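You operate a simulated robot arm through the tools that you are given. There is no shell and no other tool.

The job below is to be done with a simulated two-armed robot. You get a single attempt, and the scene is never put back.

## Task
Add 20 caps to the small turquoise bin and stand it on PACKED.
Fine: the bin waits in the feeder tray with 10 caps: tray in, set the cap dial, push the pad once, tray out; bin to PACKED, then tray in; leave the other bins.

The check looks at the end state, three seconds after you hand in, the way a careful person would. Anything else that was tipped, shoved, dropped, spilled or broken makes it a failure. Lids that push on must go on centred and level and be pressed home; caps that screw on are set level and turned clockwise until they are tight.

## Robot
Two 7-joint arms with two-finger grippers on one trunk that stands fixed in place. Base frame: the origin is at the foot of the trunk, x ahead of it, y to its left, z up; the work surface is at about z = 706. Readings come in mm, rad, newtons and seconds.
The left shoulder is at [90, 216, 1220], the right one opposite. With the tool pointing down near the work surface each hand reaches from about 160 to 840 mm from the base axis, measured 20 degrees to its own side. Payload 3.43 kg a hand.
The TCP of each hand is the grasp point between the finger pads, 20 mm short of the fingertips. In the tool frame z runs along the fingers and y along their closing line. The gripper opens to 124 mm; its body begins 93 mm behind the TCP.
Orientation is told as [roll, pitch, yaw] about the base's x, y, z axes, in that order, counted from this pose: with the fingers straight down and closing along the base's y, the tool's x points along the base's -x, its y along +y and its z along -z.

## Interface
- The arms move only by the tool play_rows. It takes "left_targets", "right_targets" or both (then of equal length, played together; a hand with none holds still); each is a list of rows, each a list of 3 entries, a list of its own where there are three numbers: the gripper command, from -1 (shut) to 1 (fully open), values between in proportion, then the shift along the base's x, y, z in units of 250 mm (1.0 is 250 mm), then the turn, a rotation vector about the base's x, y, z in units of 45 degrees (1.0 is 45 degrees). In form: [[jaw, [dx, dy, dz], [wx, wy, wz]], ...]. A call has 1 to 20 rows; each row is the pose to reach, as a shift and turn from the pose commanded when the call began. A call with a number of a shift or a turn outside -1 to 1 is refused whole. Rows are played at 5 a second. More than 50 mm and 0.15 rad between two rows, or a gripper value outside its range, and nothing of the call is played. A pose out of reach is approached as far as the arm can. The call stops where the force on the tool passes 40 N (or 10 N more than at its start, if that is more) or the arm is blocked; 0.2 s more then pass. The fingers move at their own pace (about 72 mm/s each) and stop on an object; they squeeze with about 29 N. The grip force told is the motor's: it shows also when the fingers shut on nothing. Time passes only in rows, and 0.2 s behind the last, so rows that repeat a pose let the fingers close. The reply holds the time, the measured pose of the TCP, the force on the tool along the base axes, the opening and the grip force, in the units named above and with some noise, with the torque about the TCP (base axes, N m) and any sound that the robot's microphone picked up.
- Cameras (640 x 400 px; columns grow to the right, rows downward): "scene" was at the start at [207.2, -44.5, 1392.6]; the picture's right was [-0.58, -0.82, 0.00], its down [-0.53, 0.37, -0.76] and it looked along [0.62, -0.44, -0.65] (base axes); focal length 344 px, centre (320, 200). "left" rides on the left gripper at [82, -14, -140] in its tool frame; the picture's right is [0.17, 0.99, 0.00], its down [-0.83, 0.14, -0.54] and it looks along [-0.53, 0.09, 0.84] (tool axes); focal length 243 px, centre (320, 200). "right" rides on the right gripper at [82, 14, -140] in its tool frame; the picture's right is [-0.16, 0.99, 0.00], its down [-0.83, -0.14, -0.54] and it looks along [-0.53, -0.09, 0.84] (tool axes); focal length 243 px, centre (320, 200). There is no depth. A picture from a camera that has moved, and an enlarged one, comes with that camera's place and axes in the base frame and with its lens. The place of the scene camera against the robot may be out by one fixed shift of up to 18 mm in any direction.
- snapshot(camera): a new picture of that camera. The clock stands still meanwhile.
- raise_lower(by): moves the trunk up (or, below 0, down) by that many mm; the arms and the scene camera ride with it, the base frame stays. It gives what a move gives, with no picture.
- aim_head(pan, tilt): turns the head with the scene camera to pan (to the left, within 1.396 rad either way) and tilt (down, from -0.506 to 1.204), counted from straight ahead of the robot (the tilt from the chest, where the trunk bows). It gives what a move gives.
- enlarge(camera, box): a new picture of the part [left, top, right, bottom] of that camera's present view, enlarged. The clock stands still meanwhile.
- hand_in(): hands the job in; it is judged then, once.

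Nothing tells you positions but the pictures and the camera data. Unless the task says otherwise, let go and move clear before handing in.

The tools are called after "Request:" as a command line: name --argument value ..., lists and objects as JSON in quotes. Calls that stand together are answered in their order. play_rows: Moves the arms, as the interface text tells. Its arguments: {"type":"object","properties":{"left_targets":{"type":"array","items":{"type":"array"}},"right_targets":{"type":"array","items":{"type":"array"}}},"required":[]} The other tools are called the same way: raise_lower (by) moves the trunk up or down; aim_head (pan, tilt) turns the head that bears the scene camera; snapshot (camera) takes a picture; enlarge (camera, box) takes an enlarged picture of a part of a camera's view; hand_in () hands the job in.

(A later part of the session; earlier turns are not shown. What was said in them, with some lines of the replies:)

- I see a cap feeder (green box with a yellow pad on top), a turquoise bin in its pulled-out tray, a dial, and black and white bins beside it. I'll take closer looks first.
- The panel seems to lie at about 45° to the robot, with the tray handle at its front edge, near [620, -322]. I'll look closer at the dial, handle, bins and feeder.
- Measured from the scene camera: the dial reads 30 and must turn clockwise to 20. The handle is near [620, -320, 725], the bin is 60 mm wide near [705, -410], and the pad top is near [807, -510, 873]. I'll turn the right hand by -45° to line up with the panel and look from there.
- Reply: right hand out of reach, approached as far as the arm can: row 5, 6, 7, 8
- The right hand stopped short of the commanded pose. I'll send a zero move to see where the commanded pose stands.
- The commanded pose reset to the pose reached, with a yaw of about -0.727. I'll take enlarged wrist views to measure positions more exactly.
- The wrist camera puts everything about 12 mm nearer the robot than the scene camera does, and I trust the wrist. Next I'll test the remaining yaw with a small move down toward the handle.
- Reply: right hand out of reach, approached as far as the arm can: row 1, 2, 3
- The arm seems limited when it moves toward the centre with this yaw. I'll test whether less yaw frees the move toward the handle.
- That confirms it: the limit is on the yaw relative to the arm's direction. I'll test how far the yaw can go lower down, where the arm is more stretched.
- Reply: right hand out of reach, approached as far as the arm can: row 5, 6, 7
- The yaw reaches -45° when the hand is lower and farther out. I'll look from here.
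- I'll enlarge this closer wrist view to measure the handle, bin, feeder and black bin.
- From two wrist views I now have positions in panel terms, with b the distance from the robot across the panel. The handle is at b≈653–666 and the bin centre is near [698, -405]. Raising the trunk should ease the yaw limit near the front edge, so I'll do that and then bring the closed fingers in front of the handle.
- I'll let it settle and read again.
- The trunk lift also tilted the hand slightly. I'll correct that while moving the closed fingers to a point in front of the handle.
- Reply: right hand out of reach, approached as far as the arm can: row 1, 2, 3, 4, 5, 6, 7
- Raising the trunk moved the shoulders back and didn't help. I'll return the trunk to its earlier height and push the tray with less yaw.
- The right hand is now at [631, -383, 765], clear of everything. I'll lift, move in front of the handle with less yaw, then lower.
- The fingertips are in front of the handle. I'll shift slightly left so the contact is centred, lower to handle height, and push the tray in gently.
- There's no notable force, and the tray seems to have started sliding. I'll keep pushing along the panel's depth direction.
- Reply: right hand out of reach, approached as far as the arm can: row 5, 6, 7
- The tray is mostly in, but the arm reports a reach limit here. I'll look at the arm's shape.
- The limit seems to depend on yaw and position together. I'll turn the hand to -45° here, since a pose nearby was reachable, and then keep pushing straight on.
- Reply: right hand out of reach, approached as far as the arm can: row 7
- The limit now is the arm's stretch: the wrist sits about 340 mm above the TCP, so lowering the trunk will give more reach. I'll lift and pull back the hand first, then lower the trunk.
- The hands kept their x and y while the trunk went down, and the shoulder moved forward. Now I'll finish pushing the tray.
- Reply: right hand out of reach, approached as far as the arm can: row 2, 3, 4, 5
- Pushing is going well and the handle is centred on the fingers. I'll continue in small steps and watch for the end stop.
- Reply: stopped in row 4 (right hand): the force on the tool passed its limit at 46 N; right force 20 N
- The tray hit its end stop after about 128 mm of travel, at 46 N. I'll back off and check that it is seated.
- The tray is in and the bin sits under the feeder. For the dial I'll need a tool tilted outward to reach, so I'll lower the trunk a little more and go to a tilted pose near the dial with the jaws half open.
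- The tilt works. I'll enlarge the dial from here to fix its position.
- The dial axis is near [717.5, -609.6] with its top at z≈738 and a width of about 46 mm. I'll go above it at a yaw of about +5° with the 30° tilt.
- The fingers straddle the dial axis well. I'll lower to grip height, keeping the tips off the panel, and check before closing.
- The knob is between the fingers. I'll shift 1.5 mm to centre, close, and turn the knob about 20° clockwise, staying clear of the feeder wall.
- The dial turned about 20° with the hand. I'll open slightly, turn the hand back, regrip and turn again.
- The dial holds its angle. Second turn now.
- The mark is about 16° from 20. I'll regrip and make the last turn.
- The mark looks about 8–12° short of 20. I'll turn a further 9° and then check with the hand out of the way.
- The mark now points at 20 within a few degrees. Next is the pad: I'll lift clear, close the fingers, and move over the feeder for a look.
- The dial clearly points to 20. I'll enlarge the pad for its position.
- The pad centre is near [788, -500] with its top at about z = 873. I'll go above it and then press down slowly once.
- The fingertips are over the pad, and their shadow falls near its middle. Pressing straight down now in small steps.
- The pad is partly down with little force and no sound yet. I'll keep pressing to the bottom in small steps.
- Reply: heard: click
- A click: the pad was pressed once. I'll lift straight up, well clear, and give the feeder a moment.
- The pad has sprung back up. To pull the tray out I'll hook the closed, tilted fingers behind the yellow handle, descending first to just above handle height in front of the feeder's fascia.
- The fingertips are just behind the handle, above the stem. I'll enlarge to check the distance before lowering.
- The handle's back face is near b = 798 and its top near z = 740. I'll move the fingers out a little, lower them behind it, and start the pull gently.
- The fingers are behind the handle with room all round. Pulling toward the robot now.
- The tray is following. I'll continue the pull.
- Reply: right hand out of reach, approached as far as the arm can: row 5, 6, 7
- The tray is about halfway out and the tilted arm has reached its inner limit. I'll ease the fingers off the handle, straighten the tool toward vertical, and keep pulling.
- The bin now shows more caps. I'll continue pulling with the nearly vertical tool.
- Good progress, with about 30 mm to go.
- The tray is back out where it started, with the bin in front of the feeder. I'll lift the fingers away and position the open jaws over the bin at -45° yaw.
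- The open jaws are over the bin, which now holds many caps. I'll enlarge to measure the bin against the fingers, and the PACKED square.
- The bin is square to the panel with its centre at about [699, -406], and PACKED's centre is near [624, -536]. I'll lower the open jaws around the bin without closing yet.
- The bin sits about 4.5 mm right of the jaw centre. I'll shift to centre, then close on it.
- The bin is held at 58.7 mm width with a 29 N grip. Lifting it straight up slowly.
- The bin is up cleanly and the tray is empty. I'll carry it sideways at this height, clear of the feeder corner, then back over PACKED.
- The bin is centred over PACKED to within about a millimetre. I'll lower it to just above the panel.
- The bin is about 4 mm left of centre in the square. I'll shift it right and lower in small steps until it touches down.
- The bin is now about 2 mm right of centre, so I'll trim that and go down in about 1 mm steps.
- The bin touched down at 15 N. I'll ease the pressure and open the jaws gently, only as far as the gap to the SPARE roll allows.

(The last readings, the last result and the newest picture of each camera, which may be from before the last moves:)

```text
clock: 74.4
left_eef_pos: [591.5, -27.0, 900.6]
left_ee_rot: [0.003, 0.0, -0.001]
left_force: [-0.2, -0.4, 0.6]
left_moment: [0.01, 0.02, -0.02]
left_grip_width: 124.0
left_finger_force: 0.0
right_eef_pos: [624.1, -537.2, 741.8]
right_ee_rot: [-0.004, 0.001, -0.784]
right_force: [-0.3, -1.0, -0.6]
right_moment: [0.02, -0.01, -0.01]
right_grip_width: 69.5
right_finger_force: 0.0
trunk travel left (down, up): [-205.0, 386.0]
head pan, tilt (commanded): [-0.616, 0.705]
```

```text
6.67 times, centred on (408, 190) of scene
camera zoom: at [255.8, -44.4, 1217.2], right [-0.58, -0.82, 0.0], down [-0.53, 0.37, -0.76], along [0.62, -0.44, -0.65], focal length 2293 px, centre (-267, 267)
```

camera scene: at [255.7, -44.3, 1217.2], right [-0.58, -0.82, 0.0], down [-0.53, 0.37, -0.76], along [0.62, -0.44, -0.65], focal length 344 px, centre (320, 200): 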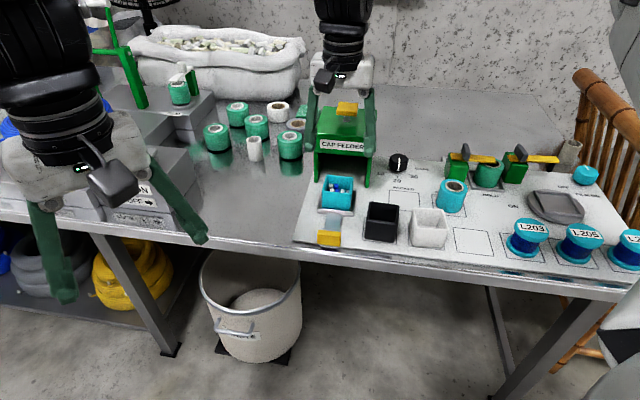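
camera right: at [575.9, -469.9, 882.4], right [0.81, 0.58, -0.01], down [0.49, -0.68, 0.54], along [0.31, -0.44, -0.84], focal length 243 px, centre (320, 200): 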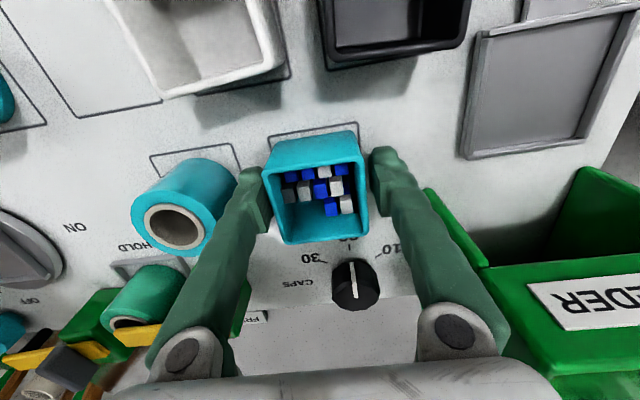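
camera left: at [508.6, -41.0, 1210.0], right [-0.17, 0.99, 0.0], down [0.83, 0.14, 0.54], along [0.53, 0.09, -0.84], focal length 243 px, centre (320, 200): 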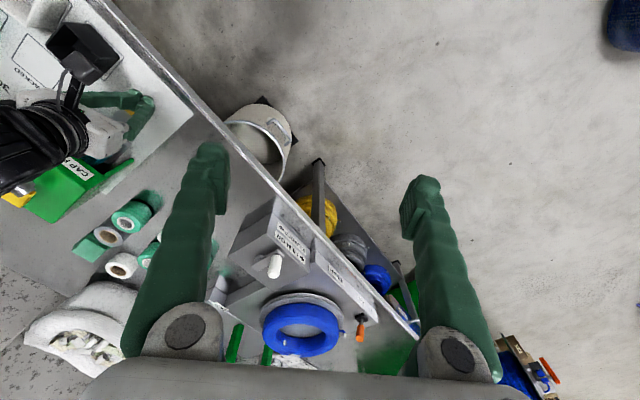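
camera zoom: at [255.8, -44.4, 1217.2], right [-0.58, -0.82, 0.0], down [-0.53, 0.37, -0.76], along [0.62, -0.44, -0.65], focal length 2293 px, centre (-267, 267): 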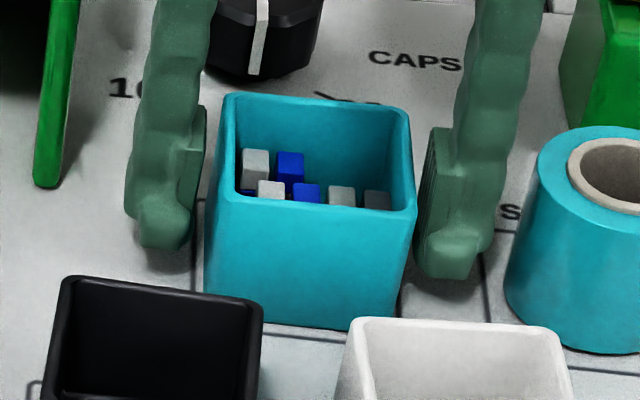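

The bin stands free inside PACKED. I'll lift straight up, with the jaws unchanged.

Request:
play_rows --right_targets '[[0.12, [0, 0, 0.04], [0, 0, 0]], [0.12, [0, 0, 0.12], [0, 0, 0]], [0.12, [0, 0, 0.22], [0, 0, 0]], [0.12, [0, 0, 0.36], [0, 0, 0]], [0.12, [0, 0, 0.52], [0, 0, 0]], [0.12, [0, 0, 0.62], [0, 0, 0]]]'

Request:
snapshot --camera "right"

Request:
enlarge --camera "scene" --box '[290, 120, 470, 250]'

Request:
enlarge --camera "scene" --box '[360, 160, 456, 220]'

```text
clock: 75.8
left_eef_pos: [591.1, -26.1, 901.6]
left_ee_rot: [-0.002, -0.001, -0.001]
left_force: [0.6, 0.3, -0.2]
left_moment: [-0.01, -0.03, -0.01]
left_grip_width: 124.1
left_finger_force: 0.1
right_eef_pos: [623.0, -535.8, 897.5]
right_ee_rot: [-0.007, 0.002, -0.783]
right_force: [-0.6, -0.3, 0.5]
right_moment: [0.0, -0.01, 0.0]
right_grip_width: 69.4
right_finger_force: 0.2
trunk travel left (down, up): [-205.0, 386.0]
head pan, tilt (commanded): [-0.616, 0.705]
```

```text
taken
camera right: at [575.2, -468.9, 1038.0], right [0.81, 0.58, -0.01], down [0.49, -0.68, 0.54], along [0.31, -0.44, -0.84], focal length 243 px, centre (320, 200)
```

right: 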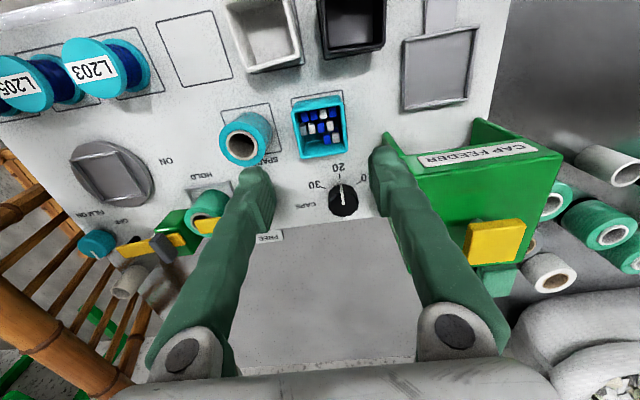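

```text
3.08 times, centred on (380, 185) of scene
camera zoom: at [255.6, -44.2, 1217.2], right [-0.58, -0.82, 0.0], down [-0.53, 0.37, -0.76], along [0.62, -0.44, -0.65], focal length 1058 px, centre (135, 246)
```

zoom: 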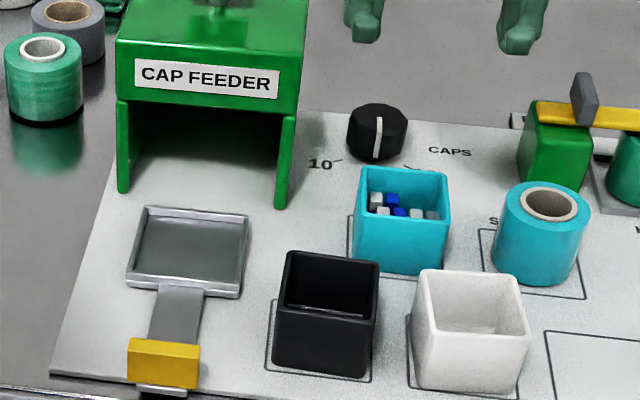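

```text
6.67 times, centred on (408, 190) of scene
camera zoom: at [255.6, -44.2, 1217.2], right [-0.58, -0.82, 0.0], down [-0.53, 0.37, -0.76], along [0.62, -0.44, -0.65], focal length 2293 px, centre (-267, 267)
```

zoom: 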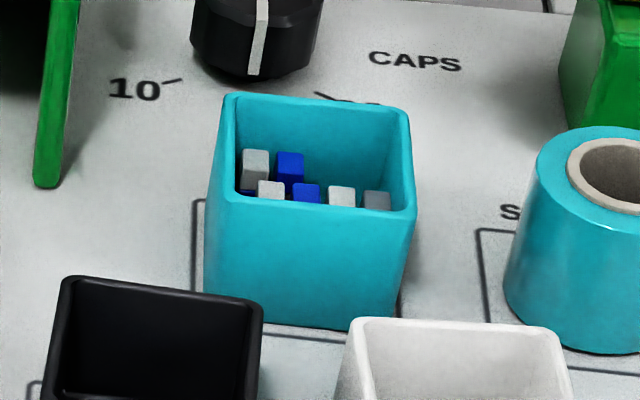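

The bin stands in PACKED. I'll check its fit in the outline from the wrist view.

Request:
enlarge --camera "right" --box '[270, 80, 370, 170]'

```text
4.44 times, centred on (320, 125) of right
camera zoom: at [575.2, -468.9, 1038.0], right [0.81, 0.58, -0.01], down [0.49, -0.68, 0.54], along [0.31, -0.44, -0.84], focal length 1078 px, centre (320, 533)
```

zoom: 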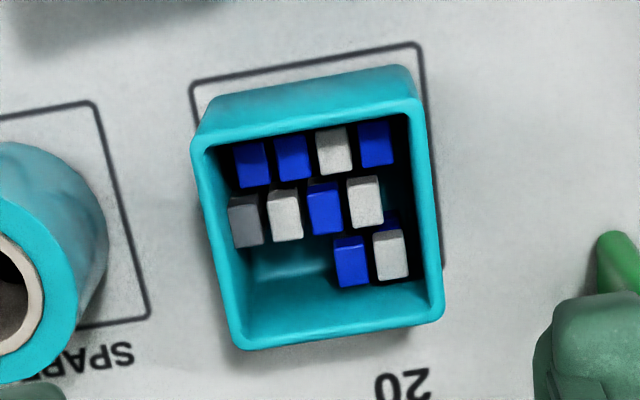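

The bin is centred in the PACKED outline with an even margin. Now for the final tray push, I'll close the fingers and travel high to a point in front of the handle.

Request:
play_rows --right_targets '[[-1, [-0.028, 0.14, 0.0], [0, 0, 0.12]], [-1, [-0.056, 0.3, -0.02], [0, 0, 0.245]], [-1, [-0.084, 0.46, -0.04], [0, 0, 0.37]], [-1, [-0.112, 0.624, -0.07], [0, 0, 0.49]], [-1, [-0.14, 0.76, -0.1], [0, 0, 0.49]], [-1, [-0.17, 0.9, -0.14], [0, 0, 0.49]], [-1, [-0.187, 1.0, -0.18], [0, 0, 0.49]], [-1, [-0.187, 1.0, -0.18], [0, 0, 0.49]]]'

Request:
snapshot --camera "right"

Request:
snapshot --camera "scene"

```text
clock: 77.6
left_eef_pos: [592.0, -26.5, 899.5]
left_ee_rot: [-0.001, 0.001, 0.0]
left_force: [-0.6, 0.3, -0.3]
left_moment: [0.02, 0.06, 0.02]
left_grip_width: 124.0
left_finger_force: 0.1
right_eef_pos: [587.2, -330.3, 870.0]
right_ee_rot: [-0.006, 0.003, -0.4]
right_force: [-0.9, 0.7, 0.6]
right_moment: [0.02, 0.04, -0.04]
right_grip_width: 0.0
right_finger_force: 29.1
right hand out of reach, approached as far as the arm can: row 6, 7, 8
trunk travel left (down, up): [-205.0, 386.0]
head pan, tilt (commanded): [-0.616, 0.705]
```

```text
taken
camera right: at [519.4, -285.2, 1011.2], right [0.54, 0.84, -0.01], down [0.71, -0.45, 0.54], along [0.45, -0.29, -0.84], focal length 243 px, centre (320, 200)
```

right: 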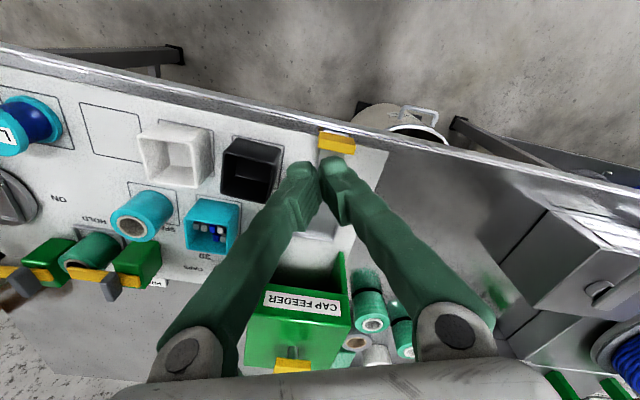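

```text
taken
camera scene: at [256.6, -44.6, 1217.0], right [-0.58, -0.82, 0.0], down [-0.53, 0.37, -0.76], along [0.62, -0.44, -0.65], focal length 344 px, centre (320, 200)
```

scene: 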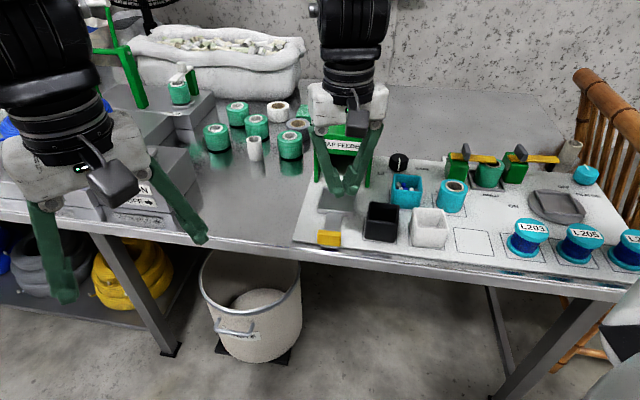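

The low trunk limits the inner reach, so I'll raise it back to the earlier height where this pose was reachable.

Request:
raise_lower --by 170

Request:
play_rows --right_targets '[[-1, [0, 0, -0.1], [0, 0, 0]], [-1, [0, 0, -0.2], [0, 0, 0]], [-1, [0, 0, -0.3], [0, 0, 0]], [-1, [0, 0, -0.4], [0, 0, 0]], [-1, [0, 0, -0.4], [0, 0, 0]]]'

```text
clock: 79.5
left_eef_pos: [590.9, -27.9, 1070.1]
left_ee_rot: [0.0, 0.0, 0.0]
left_force: [0.2, -0.3, -0.8]
left_moment: [0.03, -0.02, 0.02]
left_grip_width: 124.1
left_finger_force: 0.1
right_eef_pos: [587.8, -331.1, 1039.1]
right_ee_rot: [-0.004, 0.0, -0.4]
right_force: [0.0, -0.3, -0.2]
right_moment: [0.03, 0.0, -0.02]
right_grip_width: 0.1
right_finger_force: 28.9
trunk travel left (down, up): [-375.0, 216.0]
head pan, tilt (commanded): [-0.616, 0.705]
```

```text
clock: 80.8
left_eef_pos: [589.4, -27.1, 1071.2]
left_ee_rot: [-0.002, -0.002, 0.001]
left_force: [0.7, 0.0, -0.6]
left_moment: [0.02, -0.01, 0.01]
left_grip_width: 124.4
left_finger_force: 0.0
right_eef_pos: [589.6, -329.8, 938.7]
right_ee_rot: [-0.004, 0.003, -0.399]
right_force: [0.4, 0.6, -0.6]
right_moment: [-0.01, 0.04, -0.04]
right_grip_width: 0.2
right_finger_force: 28.8
trunk travel left (down, up): [-375.0, 216.0]
head pan, tilt (commanded): [-0.616, 0.705]
```

Now to a point in front of the handle at the table's edge.

Request:
play_rows --right_targets '[[-1, [-0.01, 0.1, -0.12], [0, 0, 0]], [-1, [-0.03, 0.224, -0.24], [0, 0, 0]], [-1, [-0.03, 0.224, -0.4], [0, 0, 0]], [-1, [-0.03, 0.224, -0.55], [0, 0, 0]], [-1, [-0.03, 0.224, -0.68], [0, 0, 0]], [-1, [-0.03, 0.224, -0.68], [0, 0, 0]]]'

Request:
snapshot --camera "right"

Request:
enlarge --camera "scene" --box '[250, 180, 410, 300]'

```text
clock: 82.2
left_eef_pos: [589.9, -26.6, 1071.2]
left_ee_rot: [-0.001, -0.002, -0.002]
left_force: [0.7, -0.2, 0.1]
left_moment: [-0.04, 0.0, -0.03]
left_grip_width: 124.0
left_finger_force: 0.1
right_eef_pos: [581.6, -275.8, 767.8]
right_ee_rot: [-0.004, 0.001, -0.4]
right_force: [-0.5, 0.4, -0.1]
right_moment: [-0.01, -0.02, 0.0]
right_grip_width: 0.0
right_finger_force: 29.0
right hand out of reach, approached as far as the arm can: row 2
trunk travel left (down, up): [-375.0, 216.0]
head pan, tilt (commanded): [-0.616, 0.705]
```

```text
taken
camera right: at [511.8, -231.0, 909.4], right [0.54, 0.84, -0.01], down [0.71, -0.45, 0.54], along [0.45, -0.29, -0.84], focal length 243 px, centre (320, 200)
```

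right: 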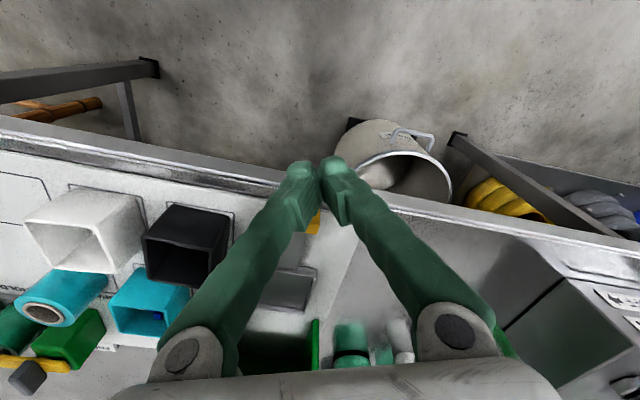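

```text
3.33 times, centred on (330, 240) of scene
camera zoom: at [206.9, -44.3, 1392.7], right [-0.58, -0.82, 0.0], down [-0.53, 0.37, -0.76], along [0.62, -0.44, -0.65], focal length 1147 px, centre (287, 67)
```

zoom: 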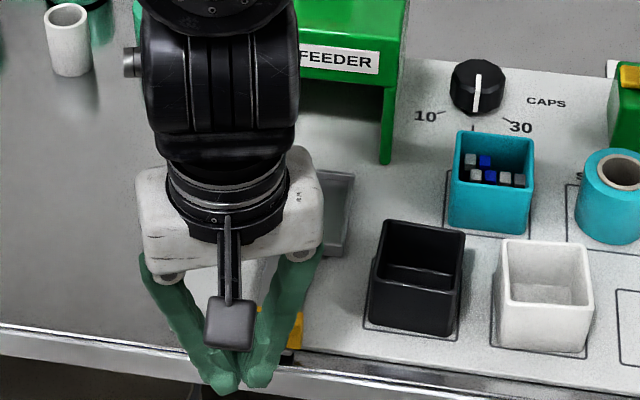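

I'm in front of the handle. I'll lower to handle height and push, first part with the vertical tool.

Request:
play_rows --right_targets '[[-1, [0, 0, -0.05], [0, 0, 0]], [-1, [0, 0, -0.104], [0, 0, 0]], [-1, [0.0255, -0.0255, -0.104], [0, 0, 0]], [-1, [0.051, -0.051, -0.104], [0, 0, 0]], [-1, [0.0764, -0.0764, -0.104], [0, 0, 0]], [-1, [0.102, -0.102, -0.104], [0, 0, 0]], [-1, [0.1273, -0.1273, -0.104], [0, 0, 0]], [-1, [0.153, -0.153, -0.104], [0, 0, 0]]]'

Request:
snapshot --camera "right"

Request:
enlarge --camera "scene" --box '[250, 180, 410, 300]'

```text
clock: 84.0
left_eef_pos: [590.9, -26.5, 1070.2]
left_ee_rot: [-0.001, -0.001, 0.0]
left_force: [-0.8, 0.4, -0.2]
left_moment: [-0.01, 0.02, 0.0]
left_grip_width: 124.2
left_finger_force: 0.0
right_eef_pos: [617.9, -313.0, 743.1]
right_ee_rot: [-0.005, 0.003, -0.401]
right_force: [0.1, 0.7, -0.4]
right_moment: [-0.01, 0.03, -0.01]
right_grip_width: 0.1
right_finger_force: 29.1
trunk travel left (down, up): [-375.0, 216.0]
head pan, tilt (commanded): [-0.616, 0.705]
```

```text
taken
camera right: at [548.2, -269.2, 885.0], right [0.54, 0.84, -0.01], down [0.71, -0.45, 0.54], along [0.45, -0.29, -0.84], focal length 243 px, centre (320, 200)
```

right: 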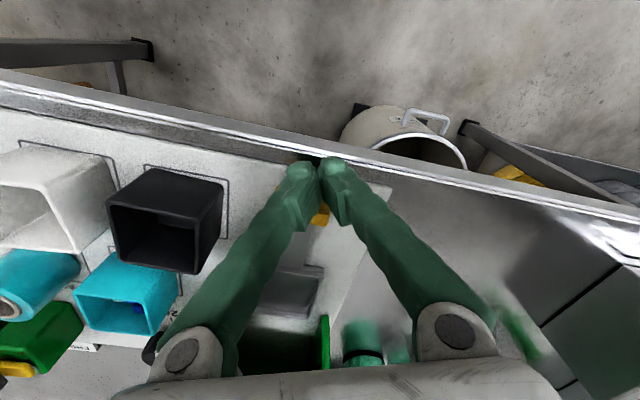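

```text
3.33 times, centred on (330, 240) of scene
camera zoom: at [207.3, -44.5, 1392.6], right [-0.58, -0.82, 0.0], down [-0.53, 0.37, -0.76], along [0.62, -0.44, -0.65], focal length 1147 px, centre (287, 67)
```

zoom: 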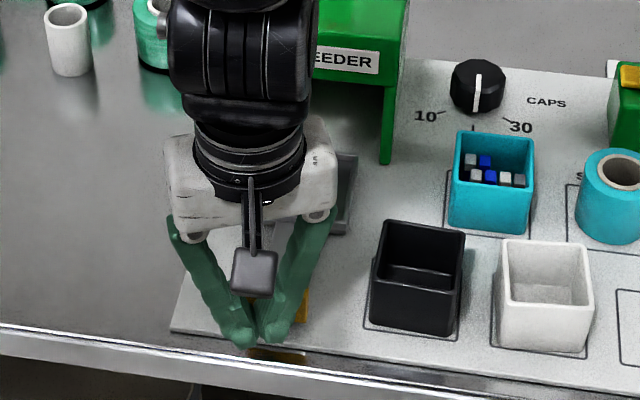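

The tray is moving in. I'll keep pushing while gradually tilting the tool outward for reach.

Request:
play_rows --right_targets '[[-1, [0.024, -0.024, 0], [-0.0193, -0.0456, 0]], [-1, [0.048, -0.048, 0], [-0.0386, -0.0912, 0]], [-1, [0.072, -0.072, 0], [-0.0578, -0.1368, 0]], [-1, [0.096, -0.096, 0], [-0.0771, -0.1824, 0]], [-1, [0.12, -0.12, 0], [-0.0964, -0.2281, 0]], [-1, [0.144, -0.144, 0], [-0.1157, -0.2737, 0]], [-1, [0.168, -0.168, 0], [-0.1349, -0.3193, 0]], [-1, [0.192, -0.192, 0], [-0.1542, -0.3649, 0]], [-1, [0.216, -0.216, 0], [-0.1735, -0.4105, 0]]]'

Request:
snapshot --camera "right"

Request:
enlarge --camera "scene" --box '[250, 180, 410, 300]'

```text
clock: 86.0
left_eef_pos: [591.1, -27.2, 1072.0]
left_ee_rot: [0.0, 0.001, 0.003]
left_force: [0.6, 0.3, -0.6]
left_moment: [-0.02, 0.0, 0.03]
left_grip_width: 124.0
left_finger_force: 0.1
right_eef_pos: [674.2, -367.4, 743.5]
right_ee_rot: [-0.005, -0.349, -0.4]
right_force: [0.4, -0.9, 0.4]
right_moment: [-0.04, 0.01, 0.02]
right_grip_width: 0.1
right_finger_force: 29.2
trunk travel left (down, up): [-375.0, 216.0]
head pan, tilt (commanded): [-0.616, 0.705]
```

```text
taken
camera right: at [563.9, -307.1, 847.8], right [0.53, 0.85, 0.05], down [0.5, -0.36, 0.79], along [0.69, -0.39, -0.61], focal length 243 px, centre (320, 200)
```

right: 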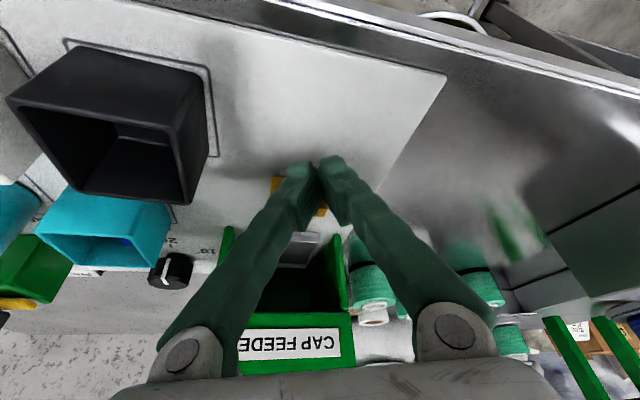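

```text
3.33 times, centred on (330, 240) of scene
camera zoom: at [207.2, -44.5, 1392.6], right [-0.58, -0.82, 0.0], down [-0.53, 0.37, -0.76], along [0.62, -0.44, -0.65], focal length 1147 px, centre (287, 67)
```

zoom: 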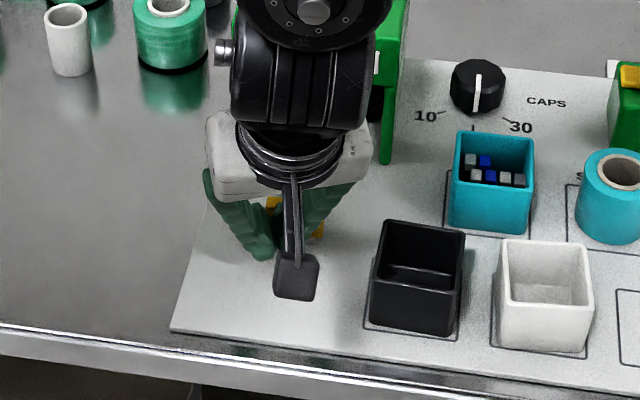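

Nearly in. I'll push on in small steps until the end stop.

Request:
play_rows --right_targets '[[-1, [0.017, -0.017, 0], [0, 0, 0]], [-1, [0.034, -0.034, 0], [0, 0, 0]], [-1, [0.051, -0.051, 0], [0, 0, 0]], [-1, [0.065, -0.065, 0], [0, 0, 0]], [-1, [0.079, -0.079, 0], [0, 0, 0]], [-1, [0.093, -0.093, 0], [0, 0, 0]]]'

Request:
snapshot --camera "right"

Request:
enlarge --camera "scene" --box '[250, 180, 410, 300]'

```text
clock: 87.3
left_eef_pos: [589.5, -25.6, 1072.4]
left_ee_rot: [-0.001, -0.001, 0.0]
left_force: [0.2, -0.3, -0.1]
left_moment: [-0.06, 0.04, 0.0]
left_grip_width: 124.0
left_finger_force: 0.0
right_eef_pos: [693.0, -387.0, 743.8]
right_ee_rot: [-0.006, -0.342, -0.398]
right_force: [-15.5, 11.2, 1.8]
right_moment: [0.09, 0.0, -0.12]
right_grip_width: 0.0
right_finger_force: 29.3
trunk travel left (down, up): [-375.0, 216.0]
head pan, tilt (commanded): [-0.616, 0.705]
```

```text
taken
camera right: at [583.7, -326.8, 848.1], right [0.53, 0.85, 0.05], down [0.5, -0.36, 0.79], along [0.69, -0.39, -0.61], focal length 243 px, centre (320, 200)
```

right: 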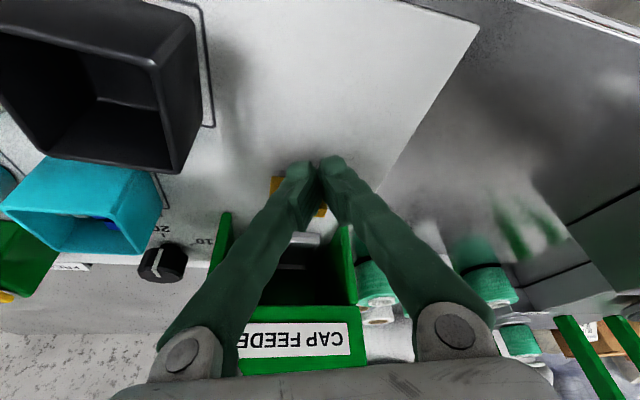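

```text
3.33 times, centred on (330, 240) of scene
camera zoom: at [205.6, -43.1, 1392.9], right [-0.58, -0.82, 0.0], down [-0.53, 0.37, -0.76], along [0.62, -0.44, -0.65], focal length 1147 px, centre (287, 67)
```

zoom: 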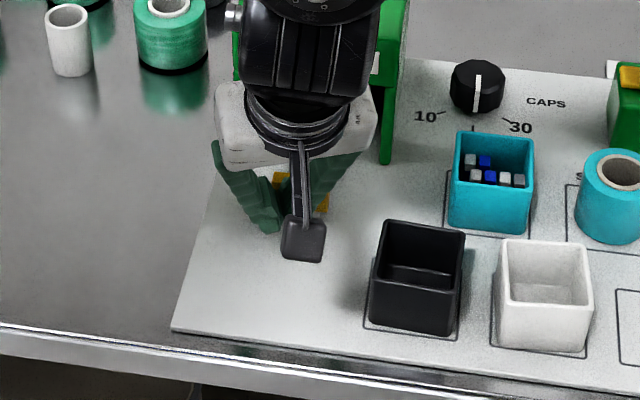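

The end stop is reached with a steady force of 19 N. I'll back straight off, lift, and inspect everything.

Request:
play_rows --right_targets '[[-1, [-0.04, 0.04, 0], [0, 0, 0]], [-1, [-0.09, 0.09, 0], [0, 0, 0]], [-1, [-0.13, 0.12, 0.15], [0, 0, 0]], [-1, [-0.17, 0.13, 0.3], [0.04, 0.1, 0]], [-1, [-0.21, 0.13, 0.48], [0.08, 0.2, 0]], [-1, [-0.26, 0.1, 0.64], [0.12, 0.3, 0]], [-1, [-0.33, 0.03, 0.78], [0.15, 0.38, 0]], [-1, [-0.42, -0.05, 0.9], [0.17, 0.4, 0]], [-1, [-0.52, -0.15, 1.0], [0.17, 0.4, 0]], [-1, [-0.62, -0.28, 1.0], [0.17, 0.4, 0]], [-1, [-0.72, -0.4, 1.0], [0.17, 0.4, 0]], [-1, [-0.72, -0.4, 1.0], [0.17, 0.4, 0]]]'

Request:
snapshot --camera "scene"

Request:
enlarge --camera "scene" --box '[280, 140, 440, 290]'

Request:
snapshot --camera "right"

```text
clock: 90.0
left_eef_pos: [591.9, -26.6, 1071.2]
left_ee_rot: [-0.002, 0.0, 0.0]
left_force: [0.6, 1.2, 0.2]
left_moment: [-0.02, 0.04, -0.03]
left_grip_width: 124.1
left_finger_force: 0.1
right_eef_pos: [513.8, -490.3, 994.7]
right_ee_rot: [-0.005, -0.006, -0.399]
right_force: [0.4, -0.3, -0.5]
right_moment: [-0.01, -0.01, 0.0]
right_grip_width: 0.2
right_finger_force: 29.4
trunk travel left (down, up): [-375.0, 216.0]
head pan, tilt (commanded): [-0.616, 0.705]
```

```text
taken
camera scene: at [208.0, -43.7, 1392.5], right [-0.58, -0.82, 0.0], down [-0.53, 0.37, -0.76], along [0.62, -0.44, -0.65], focal length 344 px, centre (320, 200)
```

scene: 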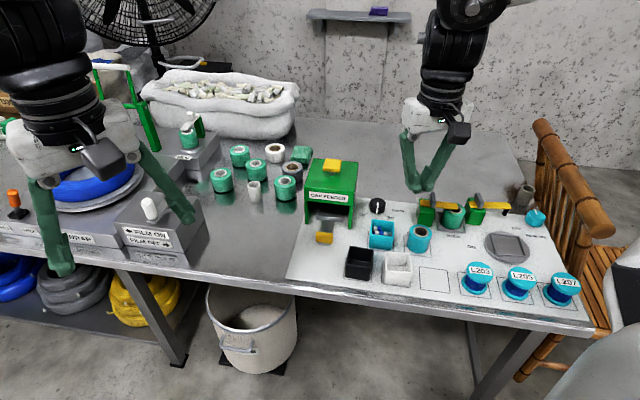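

```text
2.67 times, centred on (360, 215) of scene
camera zoom: at [208.0, -43.7, 1392.5], right [-0.58, -0.82, 0.0], down [-0.53, 0.37, -0.76], along [0.62, -0.44, -0.65], focal length 917 px, centre (213, 160)
```

zoom: 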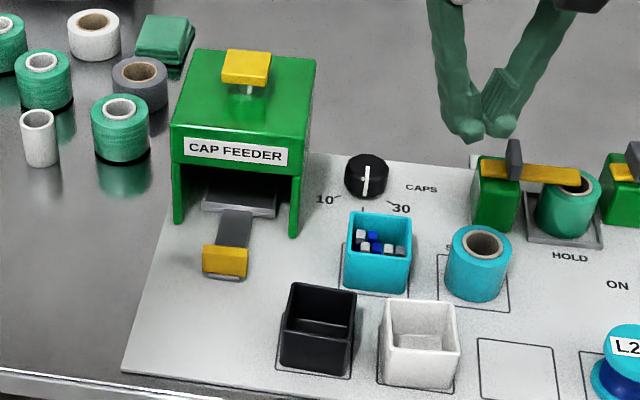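

```text
taken
camera right: at [443.3, -446.0, 1135.2], right [0.54, 0.84, 0.0], down [0.71, -0.45, 0.55], along [0.46, -0.3, -0.84], focal length 243 px, centre (320, 200)
```

right: 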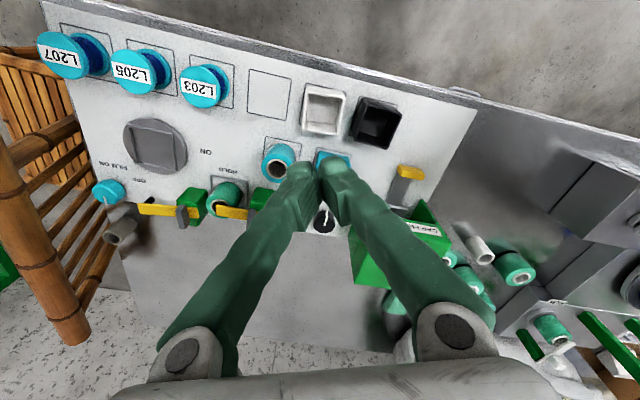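

The tray is fully in at the same handle position as before. The turquoise bin stands level inside PACKED with the added caps, the dial reads 20, and the other bins are untouched. Both hands are clear, so I'll take one last close look at the bin before handing in.

Request:
enlarge --camera "scene" --box '[350, 200, 430, 260]'

Request:
enlarge --camera "scene" --box '[290, 150, 370, 250]'

```text
6.67 times, centred on (390, 230) of scene
camera zoom: at [208.0, -43.7, 1392.5], right [-0.58, -0.82, 0.0], down [-0.53, 0.37, -0.76], along [0.62, -0.44, -0.65], focal length 2293 px, centre (-147, 0)
```

zoom: 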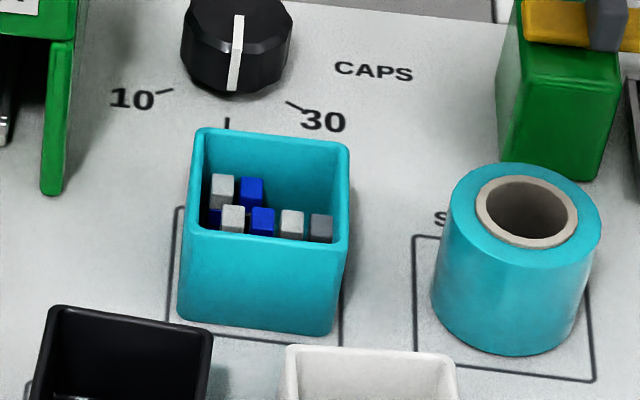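

```text
4.00 times, centred on (330, 200) of scene
camera zoom: at [208.0, -43.7, 1392.5], right [-0.58, -0.82, 0.0], down [-0.53, 0.37, -0.76], along [0.62, -0.44, -0.65], focal length 1376 px, centre (280, 200)
```

zoom: 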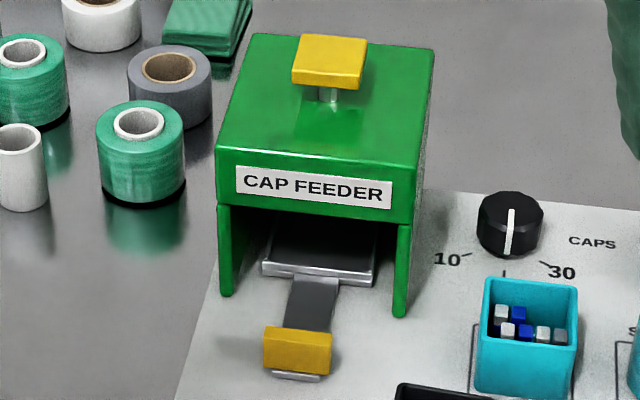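

Everything is in place: the bin is inside PACKED with its caps, the tray is in, the dial is on 20, the pad is up and the hands are clear. Handing in.

Request:
hand_in

```text
The job is handed in.
```

I set the dial to 20, pushed the feeder pad once (one click), stood the turquoise bin on PACKED, and handed the job in. I have no verdict back yet.

- **Caps:** I could see more caps in the bin after the push, but I could not count all of them. The total of 30 rests on the dial setting and the single click.
- **Bin:** it stands level and inside the PACKED outline, a few millimetres off centre.
- **Tray:** it is pushed back in against its end stop.
- **Everything else:** the black and white bins and the other items nearby look untouched in the final pictures, and both hands are clear.
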